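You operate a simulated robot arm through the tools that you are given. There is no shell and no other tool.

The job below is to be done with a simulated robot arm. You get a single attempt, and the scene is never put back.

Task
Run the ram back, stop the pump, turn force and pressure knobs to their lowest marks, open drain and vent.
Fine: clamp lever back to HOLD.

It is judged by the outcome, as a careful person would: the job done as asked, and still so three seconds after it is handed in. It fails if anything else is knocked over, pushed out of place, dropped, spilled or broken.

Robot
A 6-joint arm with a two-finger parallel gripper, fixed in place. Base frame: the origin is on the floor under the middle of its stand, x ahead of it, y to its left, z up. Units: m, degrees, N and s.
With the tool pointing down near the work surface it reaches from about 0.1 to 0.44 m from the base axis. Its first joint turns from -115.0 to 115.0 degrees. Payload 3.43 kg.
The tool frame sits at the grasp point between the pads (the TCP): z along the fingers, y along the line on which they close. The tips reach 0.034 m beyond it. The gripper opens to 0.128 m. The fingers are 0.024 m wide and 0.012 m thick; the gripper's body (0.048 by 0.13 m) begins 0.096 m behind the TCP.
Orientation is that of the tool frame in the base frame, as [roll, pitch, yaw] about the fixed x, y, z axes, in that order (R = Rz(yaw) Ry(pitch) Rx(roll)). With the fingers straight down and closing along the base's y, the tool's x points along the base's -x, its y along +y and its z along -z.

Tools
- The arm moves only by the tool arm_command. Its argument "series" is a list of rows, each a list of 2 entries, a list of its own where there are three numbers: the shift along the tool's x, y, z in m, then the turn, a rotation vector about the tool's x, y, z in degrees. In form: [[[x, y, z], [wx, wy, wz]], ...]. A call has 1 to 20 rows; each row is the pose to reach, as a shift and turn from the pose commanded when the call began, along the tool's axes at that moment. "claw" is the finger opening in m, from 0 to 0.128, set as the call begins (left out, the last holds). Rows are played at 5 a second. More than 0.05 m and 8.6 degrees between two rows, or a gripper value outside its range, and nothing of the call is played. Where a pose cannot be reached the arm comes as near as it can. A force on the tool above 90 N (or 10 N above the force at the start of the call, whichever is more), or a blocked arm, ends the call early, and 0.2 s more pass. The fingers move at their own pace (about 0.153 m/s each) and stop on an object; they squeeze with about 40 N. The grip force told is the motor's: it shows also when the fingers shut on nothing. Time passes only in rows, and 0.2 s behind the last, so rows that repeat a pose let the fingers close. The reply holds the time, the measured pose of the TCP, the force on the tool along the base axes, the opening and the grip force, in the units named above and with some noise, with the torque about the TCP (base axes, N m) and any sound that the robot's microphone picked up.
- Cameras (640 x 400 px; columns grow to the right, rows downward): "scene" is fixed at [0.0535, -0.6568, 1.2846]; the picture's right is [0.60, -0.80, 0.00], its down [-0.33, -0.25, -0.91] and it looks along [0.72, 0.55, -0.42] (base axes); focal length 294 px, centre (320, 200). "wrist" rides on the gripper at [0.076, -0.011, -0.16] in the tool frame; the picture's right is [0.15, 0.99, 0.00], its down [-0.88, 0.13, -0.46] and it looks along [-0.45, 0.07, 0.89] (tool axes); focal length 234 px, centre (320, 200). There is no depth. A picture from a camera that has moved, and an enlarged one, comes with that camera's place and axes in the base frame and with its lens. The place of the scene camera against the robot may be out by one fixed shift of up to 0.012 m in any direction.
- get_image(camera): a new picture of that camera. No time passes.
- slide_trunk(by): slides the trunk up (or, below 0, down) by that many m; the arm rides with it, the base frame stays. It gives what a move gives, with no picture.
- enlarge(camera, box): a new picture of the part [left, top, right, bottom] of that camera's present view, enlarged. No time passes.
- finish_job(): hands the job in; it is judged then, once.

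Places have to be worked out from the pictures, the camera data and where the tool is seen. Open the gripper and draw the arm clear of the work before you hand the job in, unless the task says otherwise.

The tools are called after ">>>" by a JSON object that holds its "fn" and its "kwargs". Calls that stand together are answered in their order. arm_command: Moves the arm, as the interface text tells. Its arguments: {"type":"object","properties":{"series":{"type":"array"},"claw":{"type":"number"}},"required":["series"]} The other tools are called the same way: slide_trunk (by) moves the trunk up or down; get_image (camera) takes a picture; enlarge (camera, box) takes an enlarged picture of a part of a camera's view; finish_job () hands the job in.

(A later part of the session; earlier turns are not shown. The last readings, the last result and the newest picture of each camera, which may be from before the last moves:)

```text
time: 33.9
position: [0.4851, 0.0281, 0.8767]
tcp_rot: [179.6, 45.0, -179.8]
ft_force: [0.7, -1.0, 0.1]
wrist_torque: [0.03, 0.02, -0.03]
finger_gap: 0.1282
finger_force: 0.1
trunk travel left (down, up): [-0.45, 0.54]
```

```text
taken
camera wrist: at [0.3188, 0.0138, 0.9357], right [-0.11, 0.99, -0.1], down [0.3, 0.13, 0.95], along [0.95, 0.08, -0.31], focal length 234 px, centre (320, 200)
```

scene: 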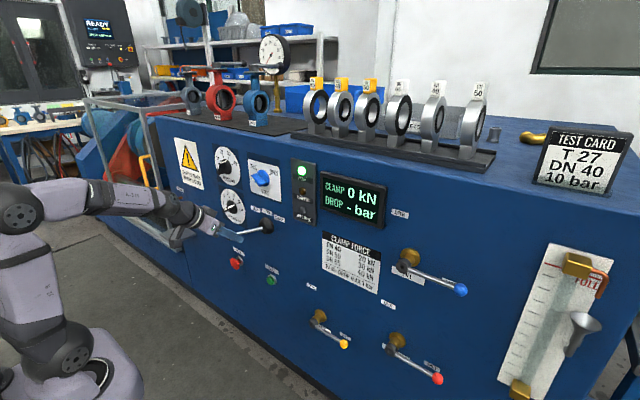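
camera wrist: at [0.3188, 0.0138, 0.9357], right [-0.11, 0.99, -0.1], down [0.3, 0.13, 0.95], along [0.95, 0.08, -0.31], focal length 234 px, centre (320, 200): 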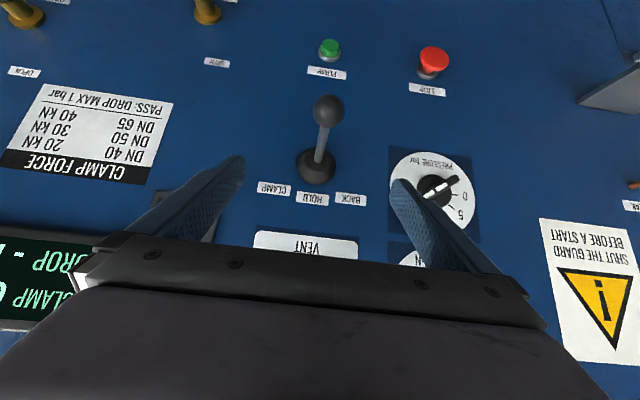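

The lever stands straight out over HOLD and stays there. Next I'll level the tool again, close the fingers and move over in front of the knob column (y≈0.21), well clear of the panel.

>>> {"fn": "arm_command", "kwargs": {"series": [[[-0.005, 0.03, 0.005], [0, -7.5, 0]], [[-0.01, 0.06, 0.01], [0, -15, 0]], [[-0.015, 0.09, 0.015], [0, -22.5, 0]], [[-0.02, 0.12, 0.02], [0, -30, 0]], [[-0.025, 0.15, 0.025], [0, -37.5, 0]], [[-0.0283, 0.182, 0.0283], [0, -45, 0]], [[-0.0283, 0.182, 0.0283], [0, -45, 0]], [[-0.0283, 0.182, 0.0283], [0, -45, 0]]], "claw": 0.0}}

>>> {"fn": "get_image", "kwargs": {"camera": "wrist"}}

>>> {"fn": "get_image", "kwargs": {"camera": "scene"}}

```text
time: 35.6
position: [0.5239, 0.2092, 0.877]
tcp_rot: [77.9, 89.7, 78.2]
ft_force: [0.0, 0.9, -0.4]
wrist_torque: [0.01, 0.01, 0.03]
finger_gap: 0.0
finger_force: 33.1
out of reach, approached as far as the arm can: row 1, 2
trunk travel left (down, up): [-0.45, 0.54]
```

```text
taken
camera wrist: at [0.3639, 0.196, 0.801], right [-0.01, 0.99, -0.14], down [-0.46, 0.12, 0.88], along [0.89, 0.07, 0.45], focal length 234 px, centre (320, 200)
```

wrist: 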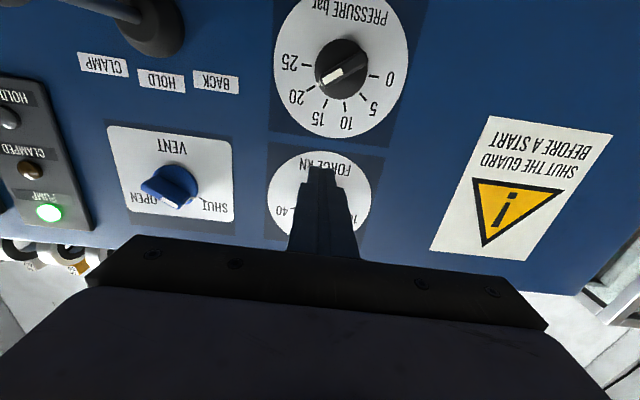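

```text
taken
```

scene: 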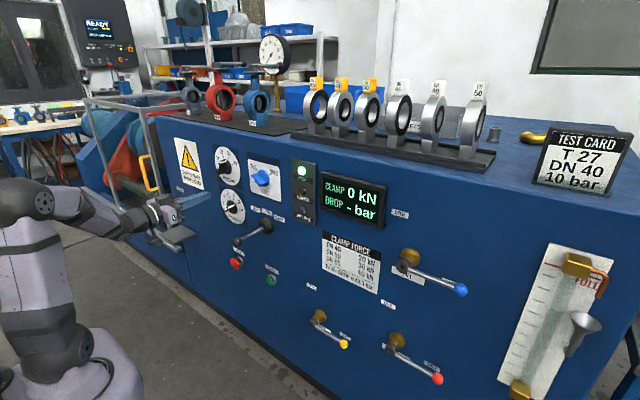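

The level pose reached cleanly at (0.524, 0.209, 0.877), fingers closed. I'll lower the trunk by 0.33 to bring the fingertips in front of the STOP button.

>>> {"fn": "slide_trunk", "kwargs": {"by": -0.332}}

>>> {"fn": "get_image", "kwargs": {"camera": "wrist"}}

>>> {"fn": "get_image", "kwargs": {"camera": "scene"}}

```text
time: 38.9
position: [0.5243, 0.2076, 0.5448]
tcp_rot: [89.4, 89.7, 89.9]
ft_force: [-1.4, -0.7, -0.1]
wrist_torque: [0.0, 0.0, 0.0]
finger_gap: 0.0001
finger_force: 33.6
trunk travel left (down, up): [-0.118, 0.872]
```

```text
taken
camera wrist: at [0.3639, 0.1957, 0.469], right [-0.01, 0.99, -0.14], down [-0.46, 0.12, 0.88], along [0.89, 0.07, 0.45], focal length 234 px, centre (320, 200)
```

wrist: 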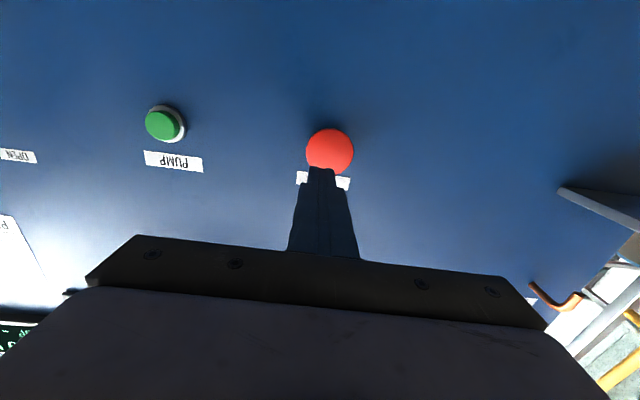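

```text
taken
```

scene: 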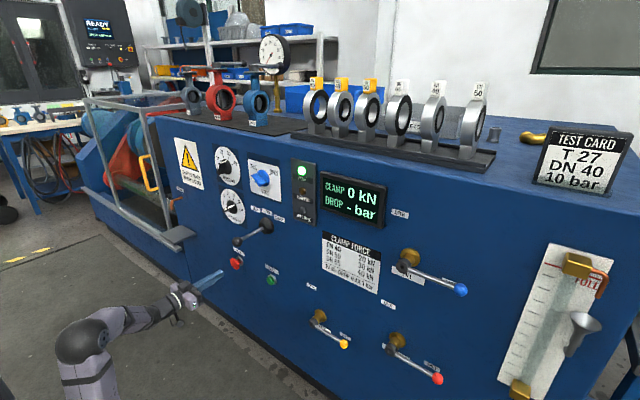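

The STOP button is at about (0.612, 0.215, 0.535). I'll correct by +8 mm in y and -9 mm in z, and advance the fingertips to just short of its face.

>>> {"fn": "arm_command", "kwargs": {"series": [[[0.009, 0.0075, 0.01], [0, 0, 0]], [[0.009, 0.0075, 0.025], [0, 0, 0]], [[0.009, 0.0075, 0.036], [0, 0, 0]], [[0.009, 0.0075, 0.036], [0, 0, 0]]]}}

>>> {"fn": "get_image", "kwargs": {"camera": "wrist"}}

>>> {"fn": "enlarge", "kwargs": {"camera": "scene", "box": [160, 230, 320, 330]}}

```text
time: 39.9
position: [0.5585, 0.2159, 0.535]
tcp_rot: [89.3, 89.8, 89.7]
ft_force: [-0.3, 1.0, -0.2]
wrist_torque: [0.02, 0.03, -0.03]
finger_gap: 0.0
finger_force: 32.7
trunk travel left (down, up): [-0.118, 0.872]
```

```text
taken
camera wrist: at [0.399, 0.2033, 0.4598], right [-0.01, 0.99, -0.14], down [-0.46, 0.12, 0.88], along [0.89, 0.07, 0.45], focal length 234 px, centre (320, 200)
```

wrist: 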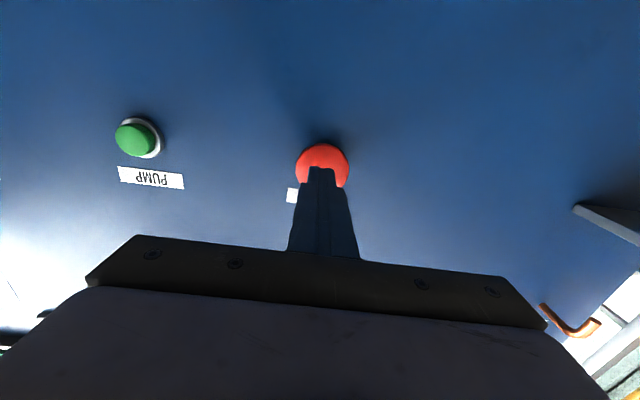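

```text
4.00 times, centred on (240, 280) of scene
camera zoom: at [0.0535, -0.6568, 1.2846], right [0.6, -0.8, 0.0], down [-0.33, -0.25, -0.91], along [0.72, 0.55, -0.42], focal length 1177 px, centre (640, -120)
```

zoom: 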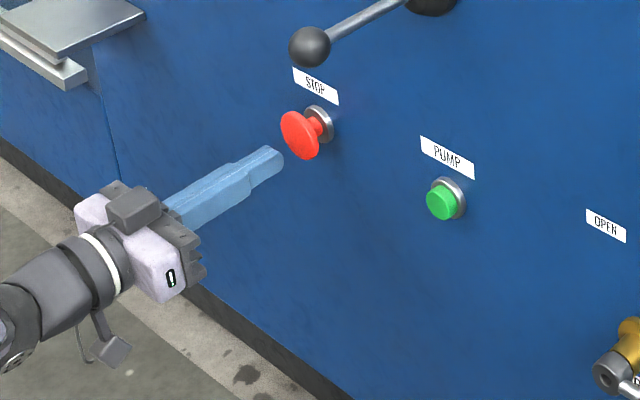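

The fingertips are lined up with the button and about 2 cm short. I'll press forward in small steps and watch the force and lamp.

>>> {"fn": "arm_command", "kwargs": {"series": [[[0, 0, 0.005], [0, 0, 0]], [[0, 0, 0.01], [0, 0, 0]], [[0, 0, 0.015], [0, 0, 0]], [[0, 0, 0.02], [0, 0, 0]]]}}

>>> {"fn": "get_image", "kwargs": {"camera": "scene"}}

```text
time: 40.9
position: [0.5783, 0.2156, 0.5361]
tcp_rot: [89.7, 89.7, 90.2]
ft_force: [-0.9, -0.1, 0.3]
wrist_torque: [0.0, 0.02, 0.0]
finger_gap: 0.0
finger_force: 33.2
trunk travel left (down, up): [-0.118, 0.872]
```

```text
taken
```

scene: 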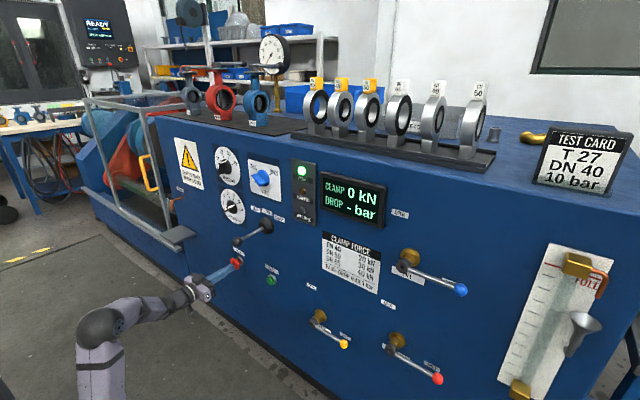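

The tip is at x≈0.612 with no contact force and the pump lamp is still lit. I'll continue forward in 3 mm steps.

>>> {"fn": "arm_command", "kwargs": {"series": [[[0, 0, 0.003], [0, 0, 0]], [[0, 0, 0.006], [0, 0, 0]], [[0, 0, 0.009], [0, 0, 0]], [[0, 0, 0.012], [0, 0, 0]]]}}

>>> {"fn": "enlarge", "kwargs": {"camera": "scene", "box": [180, 155, 340, 305]}}

```text
time: 41.9
position: [0.5893, 0.217, 0.5363]
tcp_rot: [87.5, 89.7, 87.9]
ft_force: [-24.0, -6.1, -1.1]
wrist_torque: [-0.09, 0.04, -0.22]
finger_gap: 0.0
finger_force: 33.1
trunk travel left (down, up): [-0.118, 0.872]
heard: click
```

```text
2.67 times, centred on (260, 230) of scene
camera zoom: at [0.0535, -0.6568, 1.2846], right [0.6, -0.8, 0.0], down [-0.33, -0.25, -0.91], along [0.72, 0.55, -0.42], focal length 785 px, centre (480, 120)
```

zoom: 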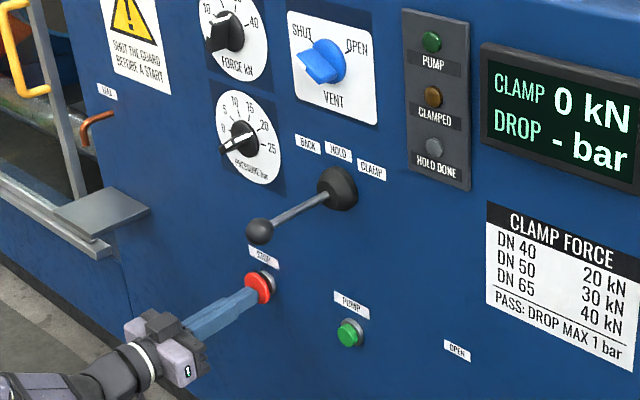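

A click was heard and the PUMP lamp is now dark, so the pump is stopped. I'll back off and raise the trunk to look at the pressure knob, which sits at z≈0.79.

>>> {"fn": "arm_command", "kwargs": {"series": [[[0, 0, -0.02], [0, 0, 0]], [[0, 0, -0.045], [0, 0, 0]], [[0, 0, -0.062], [0, 0, 0]], [[0, 0, -0.062], [0, 0, 0]]]}}

>>> {"fn": "slide_trunk", "kwargs": {"by": 0.255}}

>>> {"fn": "arm_command", "kwargs": {"series": [[[0, 0, 0], [0, 0, 0]], [[0, 0, 0], [0, 0, 0]], [[0, 0, 0], [0, 0, 0]]], "claw": 0.128}}

>>> {"fn": "get_image", "kwargs": {"camera": "wrist"}}

>>> {"fn": "enlarge", "kwargs": {"camera": "wrist", "box": [230, 100, 390, 220]}}

>>> {"fn": "enlarge", "kwargs": {"camera": "scene", "box": [180, 140, 340, 270]}}

```text
time: 42.9
position: [0.5303, 0.2169, 0.5359]
tcp_rot: [87.7, 89.7, 88.1]
ft_force: [0.2, 0.5, 0.5]
wrist_torque: [-0.06, 0.02, 0.01]
finger_gap: 0.0001
finger_force: 32.8
trunk travel left (down, up): [-0.118, 0.872]
```

```text
time: 45.5
position: [0.5304, 0.2161, 0.7918]
tcp_rot: [90.1, 89.7, 90.6]
ft_force: [0.8, 0.2, -0.3]
wrist_torque: [0.03, 0.0, -0.02]
finger_gap: 0.0
finger_force: 32.8
trunk travel left (down, up): [-0.373, 0.617]
```

```text
time: 46.3
position: [0.53, 0.2165, 0.7904]
tcp_rot: [89.7, 89.7, 90.2]
ft_force: [0.9, -0.4, 0.2]
wrist_torque: [0.02, -0.03, 0.0]
finger_gap: 0.1278
finger_force: 0.1
trunk travel left (down, up): [-0.373, 0.617]
```

```text
taken
camera wrist: at [0.3705, 0.2033, 0.7153], right [-0.01, 0.99, -0.14], down [-0.46, 0.12, 0.88], along [0.89, 0.07, 0.45], focal length 234 px, centre (320, 200)
```

wrist: 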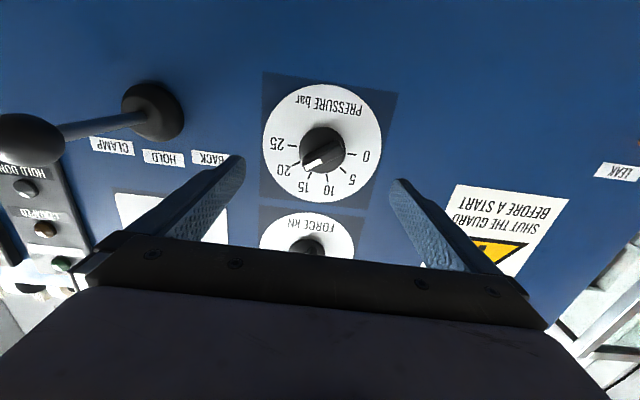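

```text
3.33 times, centred on (310, 160) of wrist
camera zoom: at [0.3705, 0.2033, 0.7153], right [-0.01, 0.99, -0.14], down [-0.46, 0.12, 0.88], along [0.89, 0.07, 0.45], focal length 781 px, centre (353, 333)
```

zoom: 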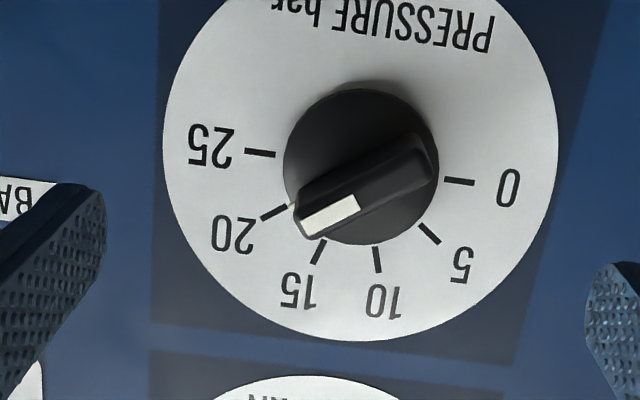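

```text
3.08 times, centred on (260, 205) of scene
camera zoom: at [0.0535, -0.6568, 1.2846], right [0.6, -0.8, 0.0], down [-0.33, -0.25, -0.91], along [0.72, 0.55, -0.42], focal length 906 px, centre (505, 185)
```

zoom: 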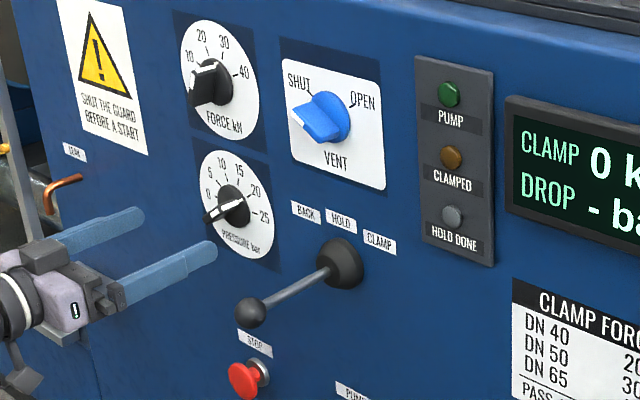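

Pump lamp off, STOP done. The pressure dial shows 0 at 9 o'clock and 25 at 3 o'clock (36° per mark), with the pointer bar on 20. The knob centre is about (y 0.216, z 0.786), with its bar front at x≈0.61. I'll roll the open gripper +54° so the fingers close across the bar.

>>> {"fn": "arm_command", "kwargs": {"series": [[[0.0005, 0, 0], [0, 0, 7.7]], [[0.001, 0, 0], [0, 0, 15.4]], [[0.0015, 0, 0], [0, 0, 23.1]], [[0.002, 0, 0], [0, 0, 30.8]], [[0.003, 0, 0], [0, 0, 38.5]], [[0.004, 0, 0], [0, 0, 46.2]], [[0.0045, 0, 0], [0, 0, 54]], [[0.0045, 0, 0], [0, 0, 54]]], "claw": 0.06}}

>>> {"fn": "get_image", "kwargs": {"camera": "wrist"}}

>>> {"fn": "get_image", "kwargs": {"camera": "scene"}}

```text
time: 48.1
position: [0.5245, 0.2444, 0.8831]
tcp_rot: [93.2, 37.0, 91.4]
ft_force: [0.0, -0.2, 0.3]
wrist_torque: [-0.01, 0.03, 0.05]
finger_gap: 0.06
finger_force: 0.0
out of reach, approached as far as the arm can: row 4, 5, 6, 7, 8
trunk travel left (down, up): [-0.373, 0.617]
```

```text
taken
camera wrist: at [0.3628, 0.2991, 0.8347], right [0.04, 0.71, 0.7], down [-0.43, -0.62, 0.66], along [0.9, -0.33, 0.29], focal length 234 px, centre (320, 200)
```

wrist: 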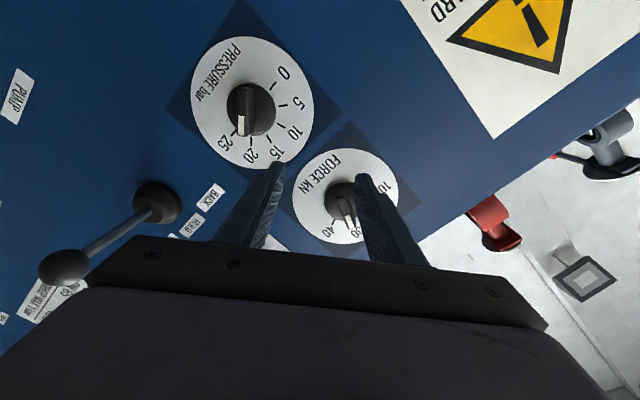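

```text
taken
```

scene: 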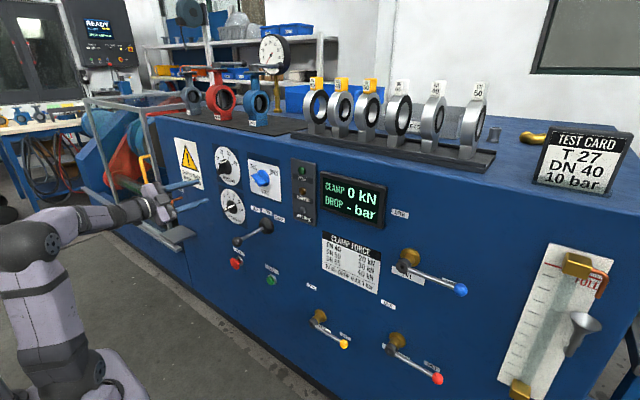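

Rolling that way ran into a joint limit past about 25° and the arm drifted up to z 0.883, with nothing touched. I'll roll back to neutral at the previous spot, then try the opposite direction, where there should be far more range.

>>> {"fn": "arm_command", "kwargs": {"series": [[[0.005, -0.013, 0.0015], [-0.3, -0.2, -7.6]], [[0.01, -0.026, 0.003], [-0.7, -0.3, -15.2]], [[0.0145, -0.039, 0.0045], [-1, -0.5, -22.8]], [[0.0192, -0.052, 0.006], [-1.4, -0.6, -30.4]], [[0.024, -0.065, 0.0075], [-1.7, -0.8, -38]], [[0.029, -0.078, 0.009], [-2, -1, -45.6]], [[0.0336, -0.0909, 0.01], [-2.4, -1.1, -53.1]], [[0.0336, -0.0909, 0.01], [-2.4, -1.1, -53.1]], [[0.0336, -0.0909, 0.01], [-2.4, -1.1, -53.1]]]}}

```text
time: 50.1
position: [0.5304, 0.216, 0.7932]
tcp_rot: [-142.7, 89.3, -141.6]
ft_force: [-0.9, 0.2, 0.5]
wrist_torque: [0.02, -0.01, 0.03]
finger_gap: 0.0599
finger_force: 0.1
trunk travel left (down, up): [-0.373, 0.617]
```

Back at neutral at (0.530, 0.216, 0.793). Now I'll roll the opposite way, to -126°, which puts the fingers across the same bar direction.

>>> {"fn": "arm_command", "kwargs": {"series": [[[0, 0, 0], [0, 0, -7.9]], [[0, 0, 0], [0, 0, -15.8]], [[0, 0, 0], [0, 0, -23.7]], [[0, 0, 0], [0, 0, -31.6]], [[0, 0, 0], [0, 0, -39.5]], [[0, 0, 0], [0, 0, -47.4]], [[0, 0, 0], [0, 0, -55.3]], [[0, 0, 0], [0, 0, -63.2]], [[0, 0, 0], [0, 0, -71.1]], [[0, 0, 0], [0, 0, -79]], [[0, 0, 0], [0, 0, -86.9]], [[0, 0, 0], [0, 0, -94.8]], [[0, 0, 0], [0, 0, -102.7]], [[0, 0, 0], [0, 0, -110.6]], [[0, 0, 0], [0, 0, -118.5]], [[0, 0, 0], [0, 0, -126]], [[0, 0, 0], [0, 0, -126]]]}}

>>> {"fn": "get_image", "kwargs": {"camera": "wrist"}}

>>> {"fn": "get_image", "kwargs": {"camera": "scene"}}

```text
time: 53.7
position: [0.5303, 0.2145, 0.7929]
tcp_rot: [-90.6, -36.6, -88.5]
ft_force: [-0.2, -0.1, 0.5]
wrist_torque: [0.02, -0.01, 0.0]
finger_gap: 0.06
finger_force: 0.1
trunk travel left (down, up): [-0.373, 0.617]
```

```text
taken
camera wrist: at [0.3727, 0.1558, 0.848], right [0.01, -0.71, -0.71], down [-0.47, 0.62, -0.62], along [0.88, 0.34, -0.33], focal length 234 px, centre (320, 200)
```

wrist: 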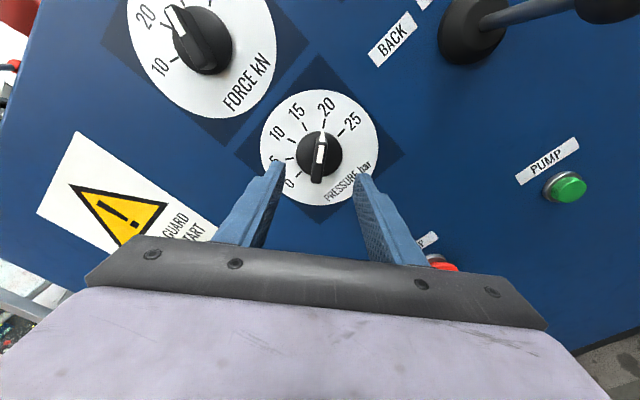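

```text
taken
```

scene: 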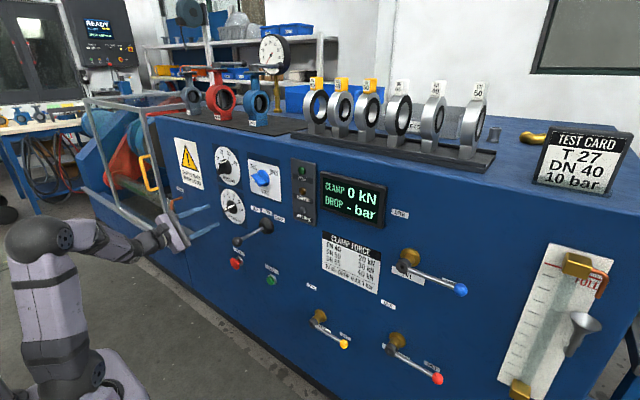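

The roll worked: the bar now lies straight between the two fingers, at (0.530, 0.2145, 0.793). I'll zoom in to get the knob's centre and pointer accurately.

>>> {"fn": "enlarge", "kwargs": {"camera": "wrist", "box": [240, 80, 400, 220]}}

>>> {"fn": "enlarge", "kwargs": {"camera": "wrist", "box": [120, 0, 280, 120]}}

```text
2.86 times, centred on (320, 150) of wrist
camera zoom: at [0.3727, 0.1558, 0.848], right [0.01, -0.71, -0.71], down [-0.47, 0.62, -0.62], along [0.88, 0.34, -0.33], focal length 669 px, centre (320, 343)
```

zoom: 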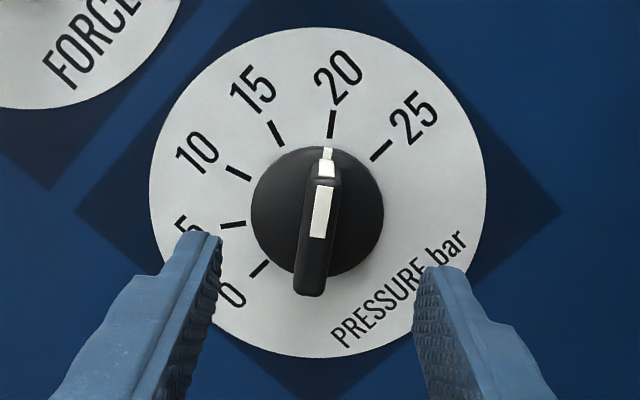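

```text
3.33 times, centred on (200, 60) of wrist
camera zoom: at [0.3727, 0.1558, 0.848], right [0.01, -0.71, -0.71], down [-0.47, 0.62, -0.62], along [0.88, 0.34, -0.33], focal length 781 px, centre (720, 667)
```

zoom: 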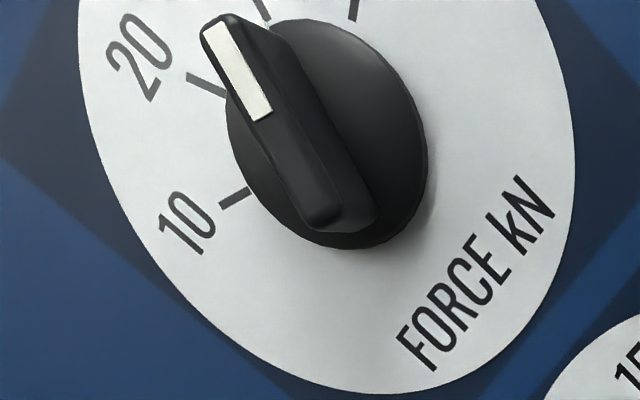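

The pointer is exactly on 20, and the tool axis projects onto the knob centre to within a pixel. I'll advance the open fingers (60 mm) straight along the tool axis over the bar.

>>> {"fn": "arm_command", "kwargs": {"series": [[[0, 0, 0.015], [0, 0, 0]], [[0, 0, 0.03], [0, 0, 0]], [[0, 0, 0.045], [0, 0, 0]], [[0, 0, 0.054], [0, 0, 0]], [[0, 0, 0.06], [0, 0, 0]], [[0, 0, 0.06], [0, 0, 0]]]}}

>>> {"fn": "enlarge", "kwargs": {"camera": "wrist", "box": [220, 80, 420, 260]}}

>>> {"fn": "enlarge", "kwargs": {"camera": "scene", "box": [160, 150, 320, 250]}}

```text
time: 55.1
position: [0.5911, 0.2164, 0.7925]
tcp_rot: [-90.7, -36.2, -88.5]
ft_force: [0.0, -0.4, -0.3]
wrist_torque: [0.02, -0.02, 0.03]
finger_gap: 0.0599
finger_force: 0.1
trunk travel left (down, up): [-0.373, 0.617]
```

```text
2.22 times, centred on (320, 170) of wrist
camera zoom: at [0.4327, 0.1564, 0.8479], right [0.01, -0.7, -0.71], down [-0.47, 0.62, -0.62], along [0.88, 0.34, -0.33], focal length 520 px, centre (320, 267)
```

zoom: 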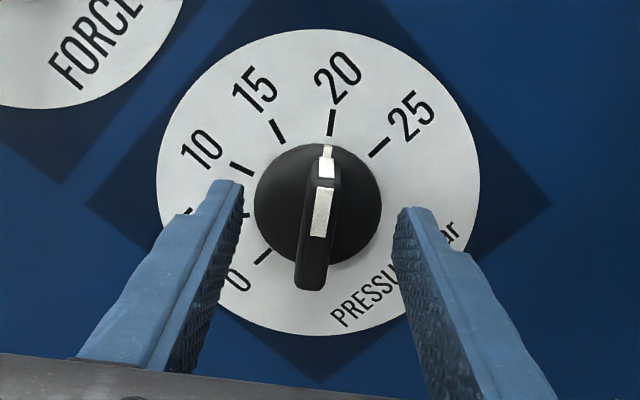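

```text
4.00 times, centred on (240, 200) of scene
camera zoom: at [0.0535, -0.6568, 1.2846], right [0.6, -0.8, 0.0], down [-0.33, -0.25, -0.91], along [0.72, 0.55, -0.42], focal length 1177 px, centre (640, 200)
```

zoom: 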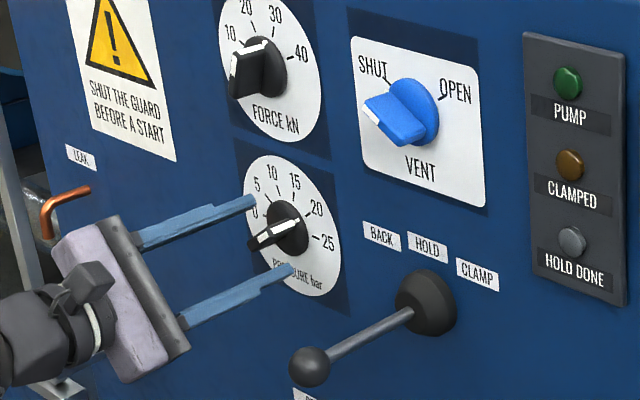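

The fingers straddle the bar with no contact. The bar runs from x≈0.604 to 0.640, so I'll advance 8 mm more and close on it.

>>> {"fn": "arm_command", "kwargs": {"series": [[[0, 0, 0.004], [0, 0, 0]], [[0, 0, 0.008], [0, 0, 0]], [[0, 0, 0.008], [0, 0, 0]]]}}

>>> {"fn": "arm_command", "kwargs": {"series": [[[0, 0, 0], [0, 0, 0]], [[0, 0, 0], [0, 0, 0]], [[0, 0, 0], [0, 0, 0]], [[0, 0, 0], [0, 0, 0]]], "claw": 0.0}}

>>> {"fn": "enlarge", "kwargs": {"camera": "wrist", "box": [220, 80, 420, 260]}}

```text
time: 55.9
position: [0.5986, 0.2144, 0.792]
tcp_rot: [-90.7, -36.4, -88.4]
ft_force: [0.3, -0.6, -0.2]
wrist_torque: [-0.01, 0.01, 0.0]
finger_gap: 0.0601
finger_force: 0.0
trunk travel left (down, up): [-0.373, 0.617]
```

```text
time: 56.9
position: [0.5972, 0.2155, 0.7938]
tcp_rot: [-90.7, -36.4, -88.5]
ft_force: [4.5, 4.2, 5.3]
wrist_torque: [-0.01, 0.76, 0.22]
finger_gap: 0.0124
finger_force: 44.8
trunk travel left (down, up): [-0.373, 0.617]
```

```text
2.22 times, centred on (320, 170) of wrist
camera zoom: at [0.4405, 0.1565, 0.848], right [0.01, -0.7, -0.71], down [-0.47, 0.62, -0.62], along [0.88, 0.34, -0.33], focal length 520 px, centre (320, 267)
```

zoom: 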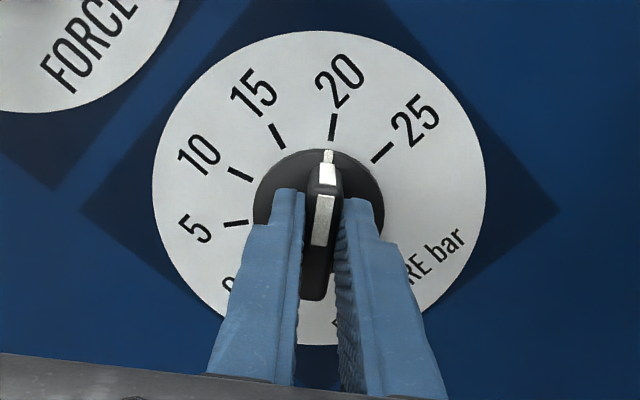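

The bar is gripped (12 mm) with only a few newtons of side load. Before turning a gripped knob 144° I want to be sure the wrist has the range, so I'll release, back off, and test the roll in free space.

>>> {"fn": "arm_command", "kwargs": {"series": [[[0, 0, 0], [0, 0, 0]], [[0, 0, 0], [0, 0, 0]], [[0, 0, 0], [0, 0, 0]], [[0, 0, -0.02], [0, 0, 0]], [[0, 0, -0.045], [0, 0, 0]], [[0, 0, -0.068], [0, 0, 0]], [[0, 0, -0.068], [0, 0, 0]]], "claw": 0.06}}

>>> {"fn": "arm_command", "kwargs": {"series": [[[0, 0, 0], [0, 0, -8]], [[0, 0, 0], [0, 0, -16]], [[0, 0, 0], [0, 0, -24]], [[0, 0, 0], [0, 0, -32]], [[0, 0, 0], [0, 0, -40]], [[0, 0, 0], [0, 0, -48]], [[0, 0, 0], [0, 0, -56]], [[0, 0, 0], [0, 0, -64]], [[0, 0, 0], [0, 0, -72]], [[0, 0, 0], [0, 0, -80]], [[0, 0, 0], [0, 0, -88]], [[0, 0, 0], [0, 0, -96]], [[0, 0, 0], [0, 0, -104]], [[0, 0, 0], [0, 0, -112]], [[0, 0, 0], [0, 0, -120]], [[0, 0, 0], [0, 0, -128]], [[0, 0, 0], [0, 0, -136]], [[0, 0, 0], [0, 0, -144]], [[0, 0, 0], [0, 0, -144]]]}}

>>> {"fn": "get_image", "kwargs": {"camera": "wrist"}}

```text
time: 58.5
position: [0.5301, 0.2132, 0.7936]
tcp_rot: [-90.7, -36.4, -88.5]
ft_force: [-0.5, -0.5, 0.5]
wrist_torque: [-0.02, -0.04, 0.01]
finger_gap: 0.0599
finger_force: 0.0
trunk travel left (down, up): [-0.373, 0.617]
```

```text
time: 62.5
position: [0.5304, 0.2145, 0.7927]
tcp_rot: [90.5, 0.4, 91.1]
ft_force: [-0.1, -0.2, 0.6]
wrist_torque: [-0.01, 0.02, -0.01]
finger_gap: 0.06
finger_force: 0.0
trunk travel left (down, up): [-0.373, 0.617]
```

```text
taken
camera wrist: at [0.3688, 0.2856, 0.782], right [0.01, 0.15, 0.99], down [-0.44, -0.89, 0.14], along [0.9, -0.43, 0.06], focal length 234 px, centre (320, 200)
```

wrist: 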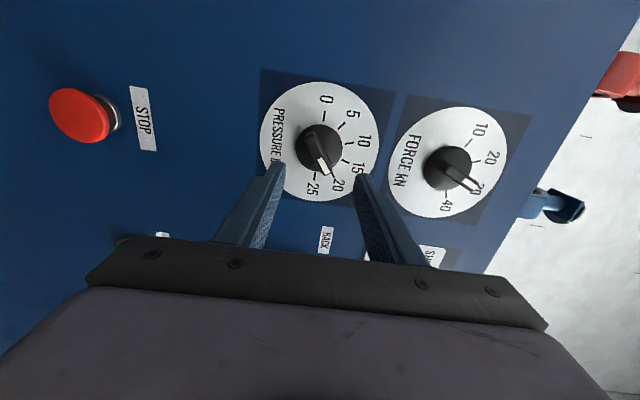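

The wrist rolled the full extra 144° without leaving its spot, so the turn is feasible in one grip. I'll roll back, then re-advance and grip.

>>> {"fn": "arm_command", "kwargs": {"series": [[[0, 0, 0], [0, 0, 8]], [[0, 0, 0], [0, 0, 16]], [[0, 0, 0], [0, 0, 24]], [[0, 0, 0], [0, 0, 32]], [[0, 0, 0], [0, 0, 40]], [[0, 0, 0], [0, 0, 48]], [[0, 0, 0], [0, 0, 56]], [[0, 0, 0], [0, 0, 64]], [[0, 0, 0], [0, 0, 72]], [[0, 0, 0], [0, 0, 80]], [[0, 0, 0], [0, 0, 88]], [[0, 0, 0], [0, 0, 96]], [[0, 0, 0], [0, 0, 104]], [[0, 0, 0], [0, 0, 112]], [[0, 0, 0], [0, 0, 120]], [[0, 0, 0], [0, 0, 128]], [[0, 0, 0], [0, 0, 136]], [[0, 0, 0], [0, 0, 144]], [[0, 0, 0], [0, 0, 144]]]}}

>>> {"fn": "arm_command", "kwargs": {"series": [[[0, 0, 0.02], [0, 0, 0]], [[0, 0, 0.04], [0, 0, 0]], [[0, 0, 0.055], [0, 0, 0]], [[0, 0, 0.068], [0, 0, 0]], [[0, 0, 0.068], [0, 0, 0]]]}}

>>> {"fn": "enlarge", "kwargs": {"camera": "wrist", "box": [220, 80, 420, 260]}}

```text
time: 66.5
position: [0.5307, 0.2131, 0.7929]
tcp_rot: [-90.7, -36.2, -88.6]
ft_force: [-0.2, -0.4, 0.0]
wrist_torque: [-0.02, 0.01, 0.02]
finger_gap: 0.0598
finger_force: 0.0
trunk travel left (down, up): [-0.373, 0.617]
```

```text
time: 67.7
position: [0.5992, 0.2157, 0.7907]
tcp_rot: [-90.7, -36.3, -88.6]
ft_force: [1.3, 0.6, 0.0]
wrist_torque: [0.0, 0.0, 0.0]
finger_gap: 0.0598
finger_force: 0.0
trunk travel left (down, up): [-0.373, 0.617]
```

```text
2.22 times, centred on (320, 170) of wrist
camera zoom: at [0.4404, 0.1569, 0.8462], right [0.01, -0.7, -0.71], down [-0.47, 0.62, -0.62], along [0.88, 0.34, -0.33], focal length 520 px, centre (320, 267)
```

zoom: 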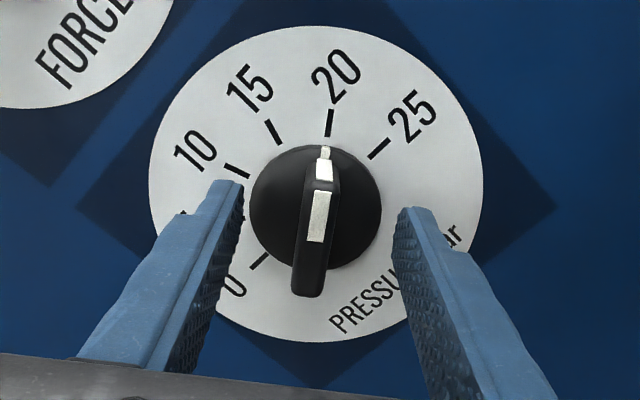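

The bar sits about 1.5 mm to one side, so I'll correct that small offset and close on it.

>>> {"fn": "arm_command", "kwargs": {"series": [[[0, -0.0013, 0], [0, 0, 0]], [[0, -0.0013, 0], [0, 0, 0]], [[0, -0.0013, 0], [0, 0, 0]], [[0, -0.0013, 0], [0, 0, 0]], [[0, -0.0013, 0], [0, 0, 0]]], "claw": 0.0}}

>>> {"fn": "enlarge", "kwargs": {"camera": "wrist", "box": [220, 80, 420, 260]}}

```text
time: 68.9
position: [0.599, 0.2171, 0.7934]
tcp_rot: [-90.8, -36.4, -88.3]
ft_force: [1.1, 0.1, 0.1]
wrist_torque: [0.0, 0.3, -0.29]
finger_gap: 0.013
finger_force: 44.6
trunk travel left (down, up): [-0.373, 0.617]
```

```text
2.22 times, centred on (320, 170) of wrist
camera zoom: at [0.4403, 0.1578, 0.8475], right [0.01, -0.7, -0.71], down [-0.47, 0.62, -0.62], along [0.88, 0.34, -0.33], focal length 520 px, centre (320, 267)
```

zoom: 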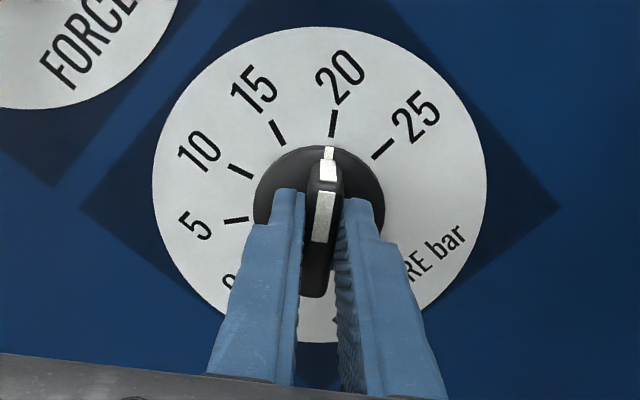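

Clean grip with almost no net force. I'll turn counter-clockwise 36° first (20→15) and check that the pointer follows without load building up.

>>> {"fn": "arm_command", "kwargs": {"series": [[[0, 0, 0], [0, 0, -7.2]], [[0, 0, 0], [0, 0, -14.4]], [[0, 0, 0], [0, 0, -21.6]], [[0, 0, 0], [0, 0, -28.8]], [[0, 0, 0], [0, 0, -36]], [[0, 0, 0], [0, 0, -36]]]}}

>>> {"fn": "enlarge", "kwargs": {"camera": "wrist", "box": [220, 80, 420, 260]}}

```text
time: 70.3
position: [0.5982, 0.2193, 0.7936]
tcp_rot: [-91.8, -72.4, -87.2]
ft_force: [10.1, 16.1, 6.5]
wrist_torque: [0.04, 1.09, -0.12]
finger_gap: 0.0129
finger_force: 44.7
trunk travel left (down, up): [-0.373, 0.617]
```

```text
2.22 times, centred on (320, 170) of wrist
camera zoom: at [0.4396, 0.2016, 0.8703], right [0.02, -0.99, -0.16], down [-0.47, 0.13, -0.88], along [0.88, 0.09, -0.46], focal length 520 px, centre (320, 267)
```

zoom: 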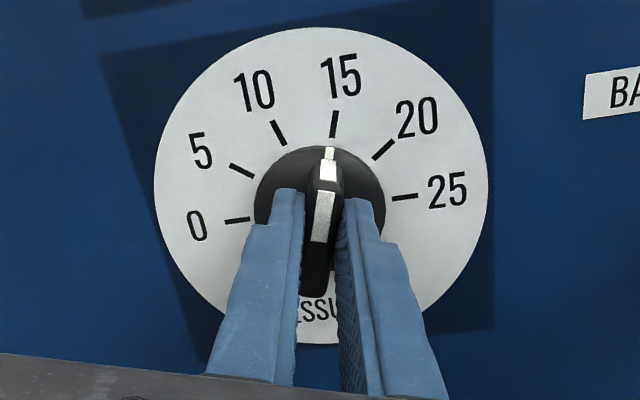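

The pointer follows, now on 15, but about 20 N of side load shows the tool centre is slightly off the knob axis. I'll shift about 1.6 mm to relieve it and continue 36° to 10.

>>> {"fn": "arm_command", "kwargs": {"series": [[[0, -0.0016, 0], [0, 0, 0]], [[0, -0.0016, 0], [0, 0, -7.2]], [[0, -0.0016, 0], [0, 0, -14.4]], [[0, -0.0016, 0], [0, 0, -21.6]], [[0, -0.0016, 0], [0, 0, -28.8]], [[0, -0.0016, 0], [0, 0, -36]], [[0, -0.0016, 0], [0, 0, -36]]]}}

>>> {"fn": "enlarge", "kwargs": {"camera": "wrist", "box": [220, 80, 420, 260]}}

```text
time: 71.9
position: [0.5984, 0.2202, 0.7934]
tcp_rot: [91.7, -71.3, 89.7]
ft_force: [5.5, 22.8, 4.5]
wrist_torque: [0.11, 0.43, -0.6]
finger_gap: 0.0132
finger_force: 45.7
trunk travel left (down, up): [-0.373, 0.617]
```

```text
2.22 times, centred on (320, 170) of wrist
camera zoom: at [0.4384, 0.2506, 0.8629], right [0.02, -0.89, 0.46], down [-0.45, -0.42, -0.79], along [0.89, -0.19, -0.41], focal length 520 px, centre (320, 267)
```

zoom: 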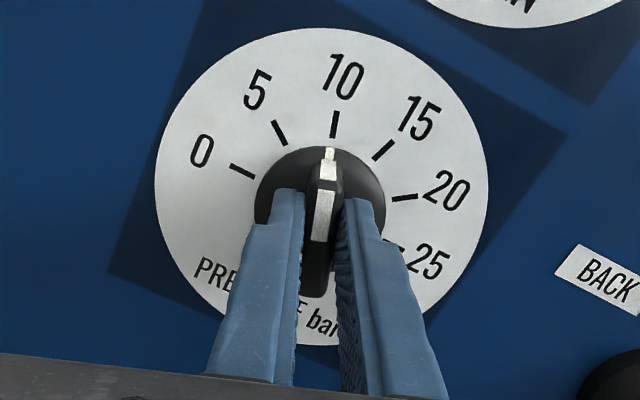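

On 10 now, with about 23 N still toward +y. I'll shift a further 3 mm in +y and turn on to 5.

>>> {"fn": "arm_command", "kwargs": {"series": [[[0.0015, -0.0026, 0], [0, 0, 0]], [[0.0015, -0.0026, 0], [0, 0, -7.2]], [[0.0015, -0.0026, 0], [0, 0, -14.4]], [[0.0015, -0.0026, 0], [0, 0, -21.6]], [[0.0015, -0.0026, 0], [0, 0, -28.8]], [[0.0015, -0.0026, 0], [0, 0, -36]], [[0.0015, -0.0026, 0], [0, 0, -36]]]}}

>>> {"fn": "enlarge", "kwargs": {"camera": "wrist", "box": [220, 80, 420, 260]}}

```text
time: 73.5
position: [0.5987, 0.2223, 0.7935]
tcp_rot: [91.0, -35.4, 90.6]
ft_force: [-10.3, 11.7, -9.4]
wrist_torque: [0.09, -0.08, -0.86]
finger_gap: 0.0134
finger_force: 45.0
trunk travel left (down, up): [-0.373, 0.617]
```

```text
2.22 times, centred on (320, 170) of wrist
camera zoom: at [0.4377, 0.2863, 0.8288], right [0.02, -0.45, 0.89], down [-0.45, -0.8, -0.4], along [0.9, -0.39, -0.22], focal length 520 px, centre (320, 267)
```

zoom: 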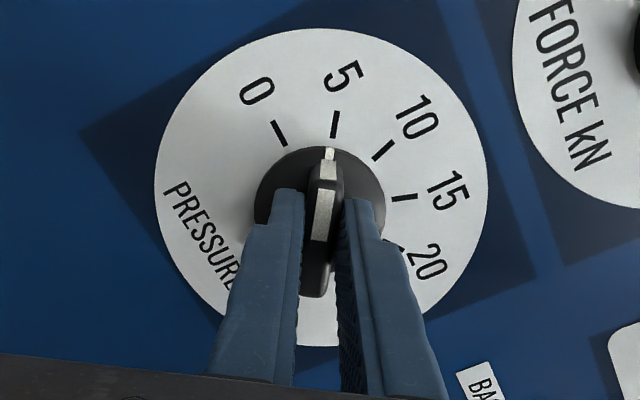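

On 5, with loads down to ~18 N. One last 36° step brings the pointer to 0.

>>> {"fn": "arm_command", "kwargs": {"series": [[[0.0006, -0.0017, 0], [0, 0, 0]], [[0.0006, -0.0017, 0], [0, 0, -7.2]], [[0.0006, -0.0017, 0], [0, 0, -14.4]], [[0.0006, -0.0017, 0], [0, 0, -21.6]], [[0.0006, -0.0017, 0], [0, 0, -28.8]], [[0.0006, -0.0017, 0], [0, 0, -36]], [[0.0006, -0.0017, 0], [0, 0, -36]], [[0.0006, -0.0017, 0], [0, 0, -36]]]}}

>>> {"fn": "enlarge", "kwargs": {"camera": "wrist", "box": [220, 80, 420, 260]}}

```text
time: 75.3
position: [0.5987, 0.2236, 0.7911]
tcp_rot: [90.9, 0.5, 91.2]
ft_force: [-11.8, 4.3, -19.7]
wrist_torque: [0.62, -0.45, -0.54]
finger_gap: 0.0128
finger_force: 45.1
trunk travel left (down, up): [-0.373, 0.617]
```

```text
2.22 times, centred on (320, 170) of wrist
camera zoom: at [0.437, 0.2941, 0.7806], right [0.01, 0.16, 0.99], down [-0.44, -0.89, 0.15], along [0.9, -0.43, 0.06], focal length 520 px, centre (320, 267)
```

zoom: 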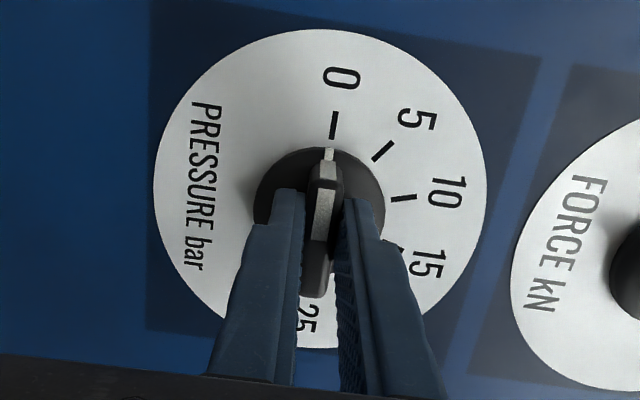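

The pointer is on 0. I'll ease the side load slightly, then open and back straight out before checking the dial.

>>> {"fn": "arm_command", "kwargs": {"series": [[[0, -0.0015, 0], [0, 0, 0]], [[0, -0.0015, 0], [0, 0, 0]], [[0, -0.0015, 0], [0, 0, 0]]]}}

>>> {"fn": "arm_command", "kwargs": {"series": [[[0, 0, 0], [0, 0, 0]], [[0, 0, 0], [0, 0, 0]], [[0, 0, 0], [0, 0, 0]], [[0, 0, -0.02], [0, 0, 0]], [[0, 0, -0.045], [0, 0, 0]], [[0, 0, -0.068], [0, 0, 0]], [[0, 0, -0.068], [0, 0, 0]]], "claw": 0.06}}

>>> {"fn": "get_image", "kwargs": {"camera": "wrist"}}

>>> {"fn": "enlarge", "kwargs": {"camera": "wrist", "box": [240, 70, 400, 210]}}

>>> {"fn": "enlarge", "kwargs": {"camera": "wrist", "box": [370, 80, 530, 230]}}

```text
time: 76.1
position: [0.5985, 0.2224, 0.7904]
tcp_rot: [90.8, 0.4, 91.3]
ft_force: [-5.9, 2.4, -16.4]
wrist_torque: [0.54, -0.54, 0.83]
finger_gap: 0.0129
finger_force: 44.9
trunk travel left (down, up): [-0.373, 0.617]
```

```text
time: 77.7
position: [0.5291, 0.2188, 0.793]
tcp_rot: [90.4, 0.4, 91.1]
ft_force: [0.1, 1.1, -0.5]
wrist_torque: [-0.01, -0.04, -0.02]
finger_gap: 0.0601
finger_force: 0.0
trunk travel left (down, up): [-0.373, 0.617]
```

```text
taken
camera wrist: at [0.3695, 0.2918, 0.7811], right [0.01, 0.15, 0.99], down [-0.44, -0.89, 0.14], along [0.9, -0.43, 0.06], focal length 234 px, centre (320, 200)
```

wrist: 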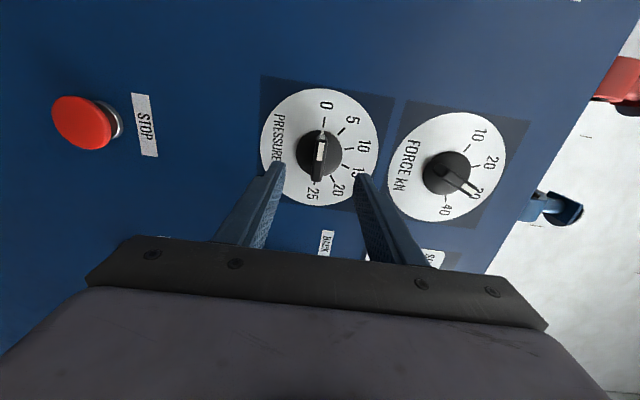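

```text
2.86 times, centred on (320, 140) of wrist
camera zoom: at [0.3695, 0.2918, 0.7811], right [0.01, 0.15, 0.99], down [-0.44, -0.89, 0.14], along [0.9, -0.43, 0.06], focal length 669 px, centre (320, 371)
```

zoom: 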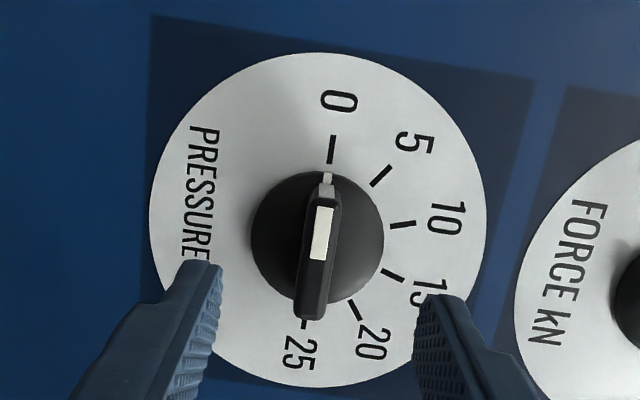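

```text
2.67 times, centred on (450, 155) of wrist
camera zoom: at [0.3695, 0.2918, 0.7811], right [0.01, 0.15, 0.99], down [-0.44, -0.89, 0.14], along [0.9, -0.43, 0.06], focal length 624 px, centre (-27, 320)
```

zoom: 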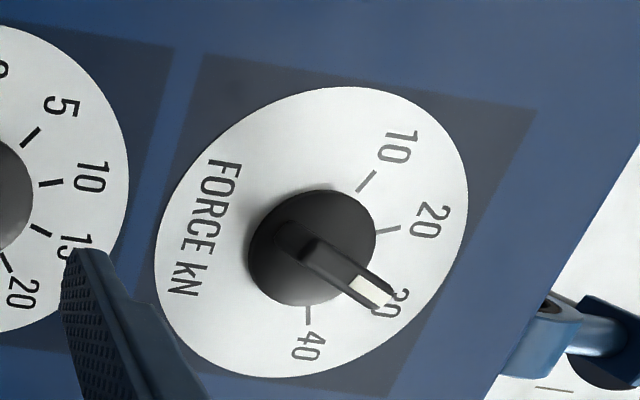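

Pressure now reads exactly 0. The force pointer is on 30, with marks 45° apart (10 at 135°). I'll raise the trunk to the force dial and roll +135° so the fingers line up across its bar.

>>> {"fn": "slide_trunk", "kwargs": {"by": 0.153}}

>>> {"fn": "arm_command", "kwargs": {"series": [[[0, 0, 0], [0, 0, 8]], [[0, 0, 0], [0, 0, 16]], [[0, 0, 0], [0, 0, 24]], [[0, 0, 0], [0, 0, 32]], [[0, 0, 0], [0, 0, 40]], [[0, 0, 0], [0, 0, 48]], [[0, 0, 0], [0, 0, 56]], [[0, 0, 0], [0, 0, 64]], [[0, 0, 0], [0, 0, 72]], [[0, 0, 0], [0, 0, 80]], [[0, 0, 0], [0, 0, 88]], [[0, 0, 0], [0, 0, 96]], [[0, 0, 0], [0, 0, 104]], [[0, 0, 0], [0, 0, 112]], [[0, 0, 0], [0, 0, 120]], [[0, 0, 0], [0, 0, 128]], [[0, 0, 0], [0, 0, 135]], [[0, 0, 0], [0, 0, 135]]]}}

>>> {"fn": "get_image", "kwargs": {"camera": "wrist"}}

>>> {"fn": "enlarge", "kwargs": {"camera": "wrist", "box": [240, 80, 400, 220]}}

```text
time: 79.5
position: [0.5319, 0.2204, 0.9452]
tcp_rot: [90.7, 0.4, 91.1]
ft_force: [0.2, 0.1, -0.3]
wrist_torque: [0.0, -0.02, 0.04]
finger_gap: 0.06
finger_force: 0.0
trunk travel left (down, up): [-0.526, 0.464]
```

```text
time: 83.3
position: [0.5308, 0.22, 0.9444]
tcp_rot: [-90.7, -45.2, -88.4]
ft_force: [0.7, 0.2, 0.6]
wrist_torque: [-0.01, -0.01, -0.01]
finger_gap: 0.06
finger_force: 0.1
trunk travel left (down, up): [-0.526, 0.464]
```

```text
taken
camera wrist: at [0.3731, 0.171, 1.0073], right [0.01, -0.81, -0.59], down [-0.47, 0.52, -0.71], along [0.88, 0.29, -0.38], focal length 234 px, centre (320, 200)
```

wrist: 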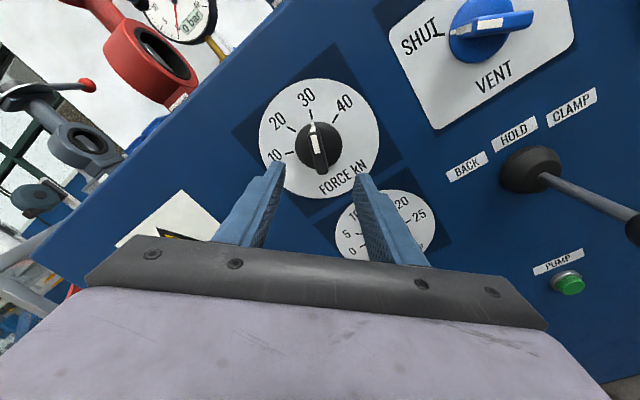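

```text
2.86 times, centred on (320, 150) of wrist
camera zoom: at [0.3731, 0.171, 1.0073], right [0.01, -0.81, -0.59], down [-0.47, 0.52, -0.71], along [0.88, 0.29, -0.38], focal length 669 px, centre (320, 343)
```

zoom: 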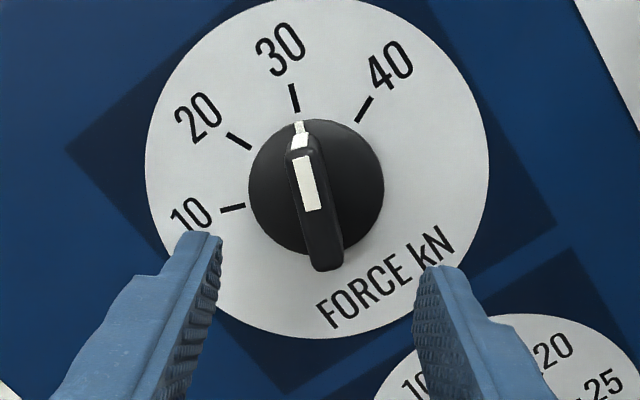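

Now face-on, the force marks are at 22.5° + 45° steps (10 at 157.5°), and the pointer on 30 sits at 67.5°. The knob axis is about 10 mm along tool x and -3 mm along tool y from mine. I'll correct that and roll -22.5° to line up with the bar.

>>> {"fn": "arm_command", "kwargs": {"series": [[[0.003, -0.001, 0], [0, 0, -7.5]], [[0.0065, -0.002, 0], [0, 0, -15]], [[0.0098, -0.0027, 0], [0, 0, -22.5]], [[0.0098, -0.0027, 0], [0, 0, -22.5]], [[0.0098, -0.0027, 0], [0, 0, -22.5]]]}}

>>> {"fn": "enlarge", "kwargs": {"camera": "wrist", "box": [240, 80, 400, 220]}}

```text
time: 84.5
position: [0.5302, 0.2161, 0.9545]
tcp_rot: [-91.4, -67.9, -87.7]
ft_force: [0.0, 0.2, 0.5]
wrist_torque: [0.03, -0.01, -0.01]
finger_gap: 0.0599
finger_force: 0.3
trunk travel left (down, up): [-0.526, 0.464]
```

```text
2.86 times, centred on (320, 150) of wrist
camera zoom: at [0.3726, 0.1935, 1.0294], right [0.02, -0.97, -0.24], down [-0.47, 0.2, -0.86], along [0.88, 0.12, -0.45], focal length 669 px, centre (320, 343)
```

zoom: 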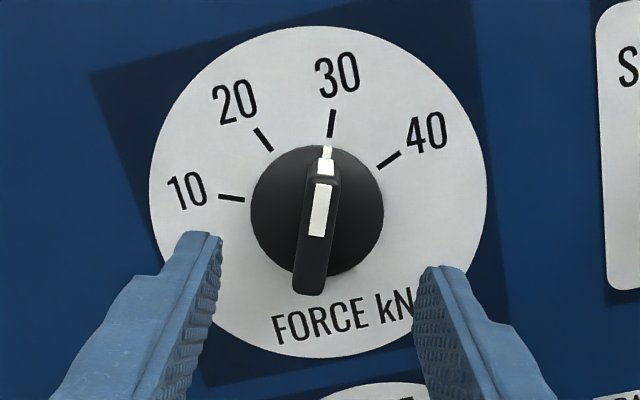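

The view now matches the pressure-knob alignment exactly. From the side loads on that knob I infer the true axis lay about 4.7 mm toward -tool x, so I'll build that correction in while advancing over the bar.

>>> {"fn": "arm_command", "kwargs": {"series": [[[-0.0047, 0, 0.015], [0, 0, 0]], [[-0.0047, 0, 0.03], [0, 0, 0]], [[-0.0047, 0, 0.045], [0, 0, 0]], [[-0.0047, 0, 0.058], [0, 0, 0]], [[-0.0047, 0, 0.068], [0, 0, 0]], [[-0.0047, 0, 0.068], [0, 0, 0]]]}}

>>> {"fn": "enlarge", "kwargs": {"camera": "wrist", "box": [220, 80, 420, 260]}}

```text
time: 85.9
position: [0.6003, 0.2189, 0.9478]
tcp_rot: [-91.5, -67.9, -87.6]
ft_force: [0.5, -0.1, 0.2]
wrist_torque: [0.01, 0.01, -0.02]
finger_gap: 0.06
finger_force: 0.2
trunk travel left (down, up): [-0.526, 0.464]
```

```text
2.22 times, centred on (320, 170) of wrist
camera zoom: at [0.4405, 0.1967, 1.0239], right [0.02, -0.97, -0.24], down [-0.47, 0.2, -0.86], along [0.88, 0.12, -0.45], focal length 520 px, centre (320, 267)
```

zoom: 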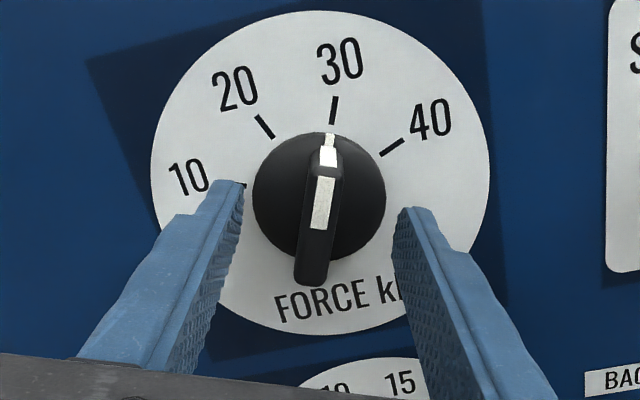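

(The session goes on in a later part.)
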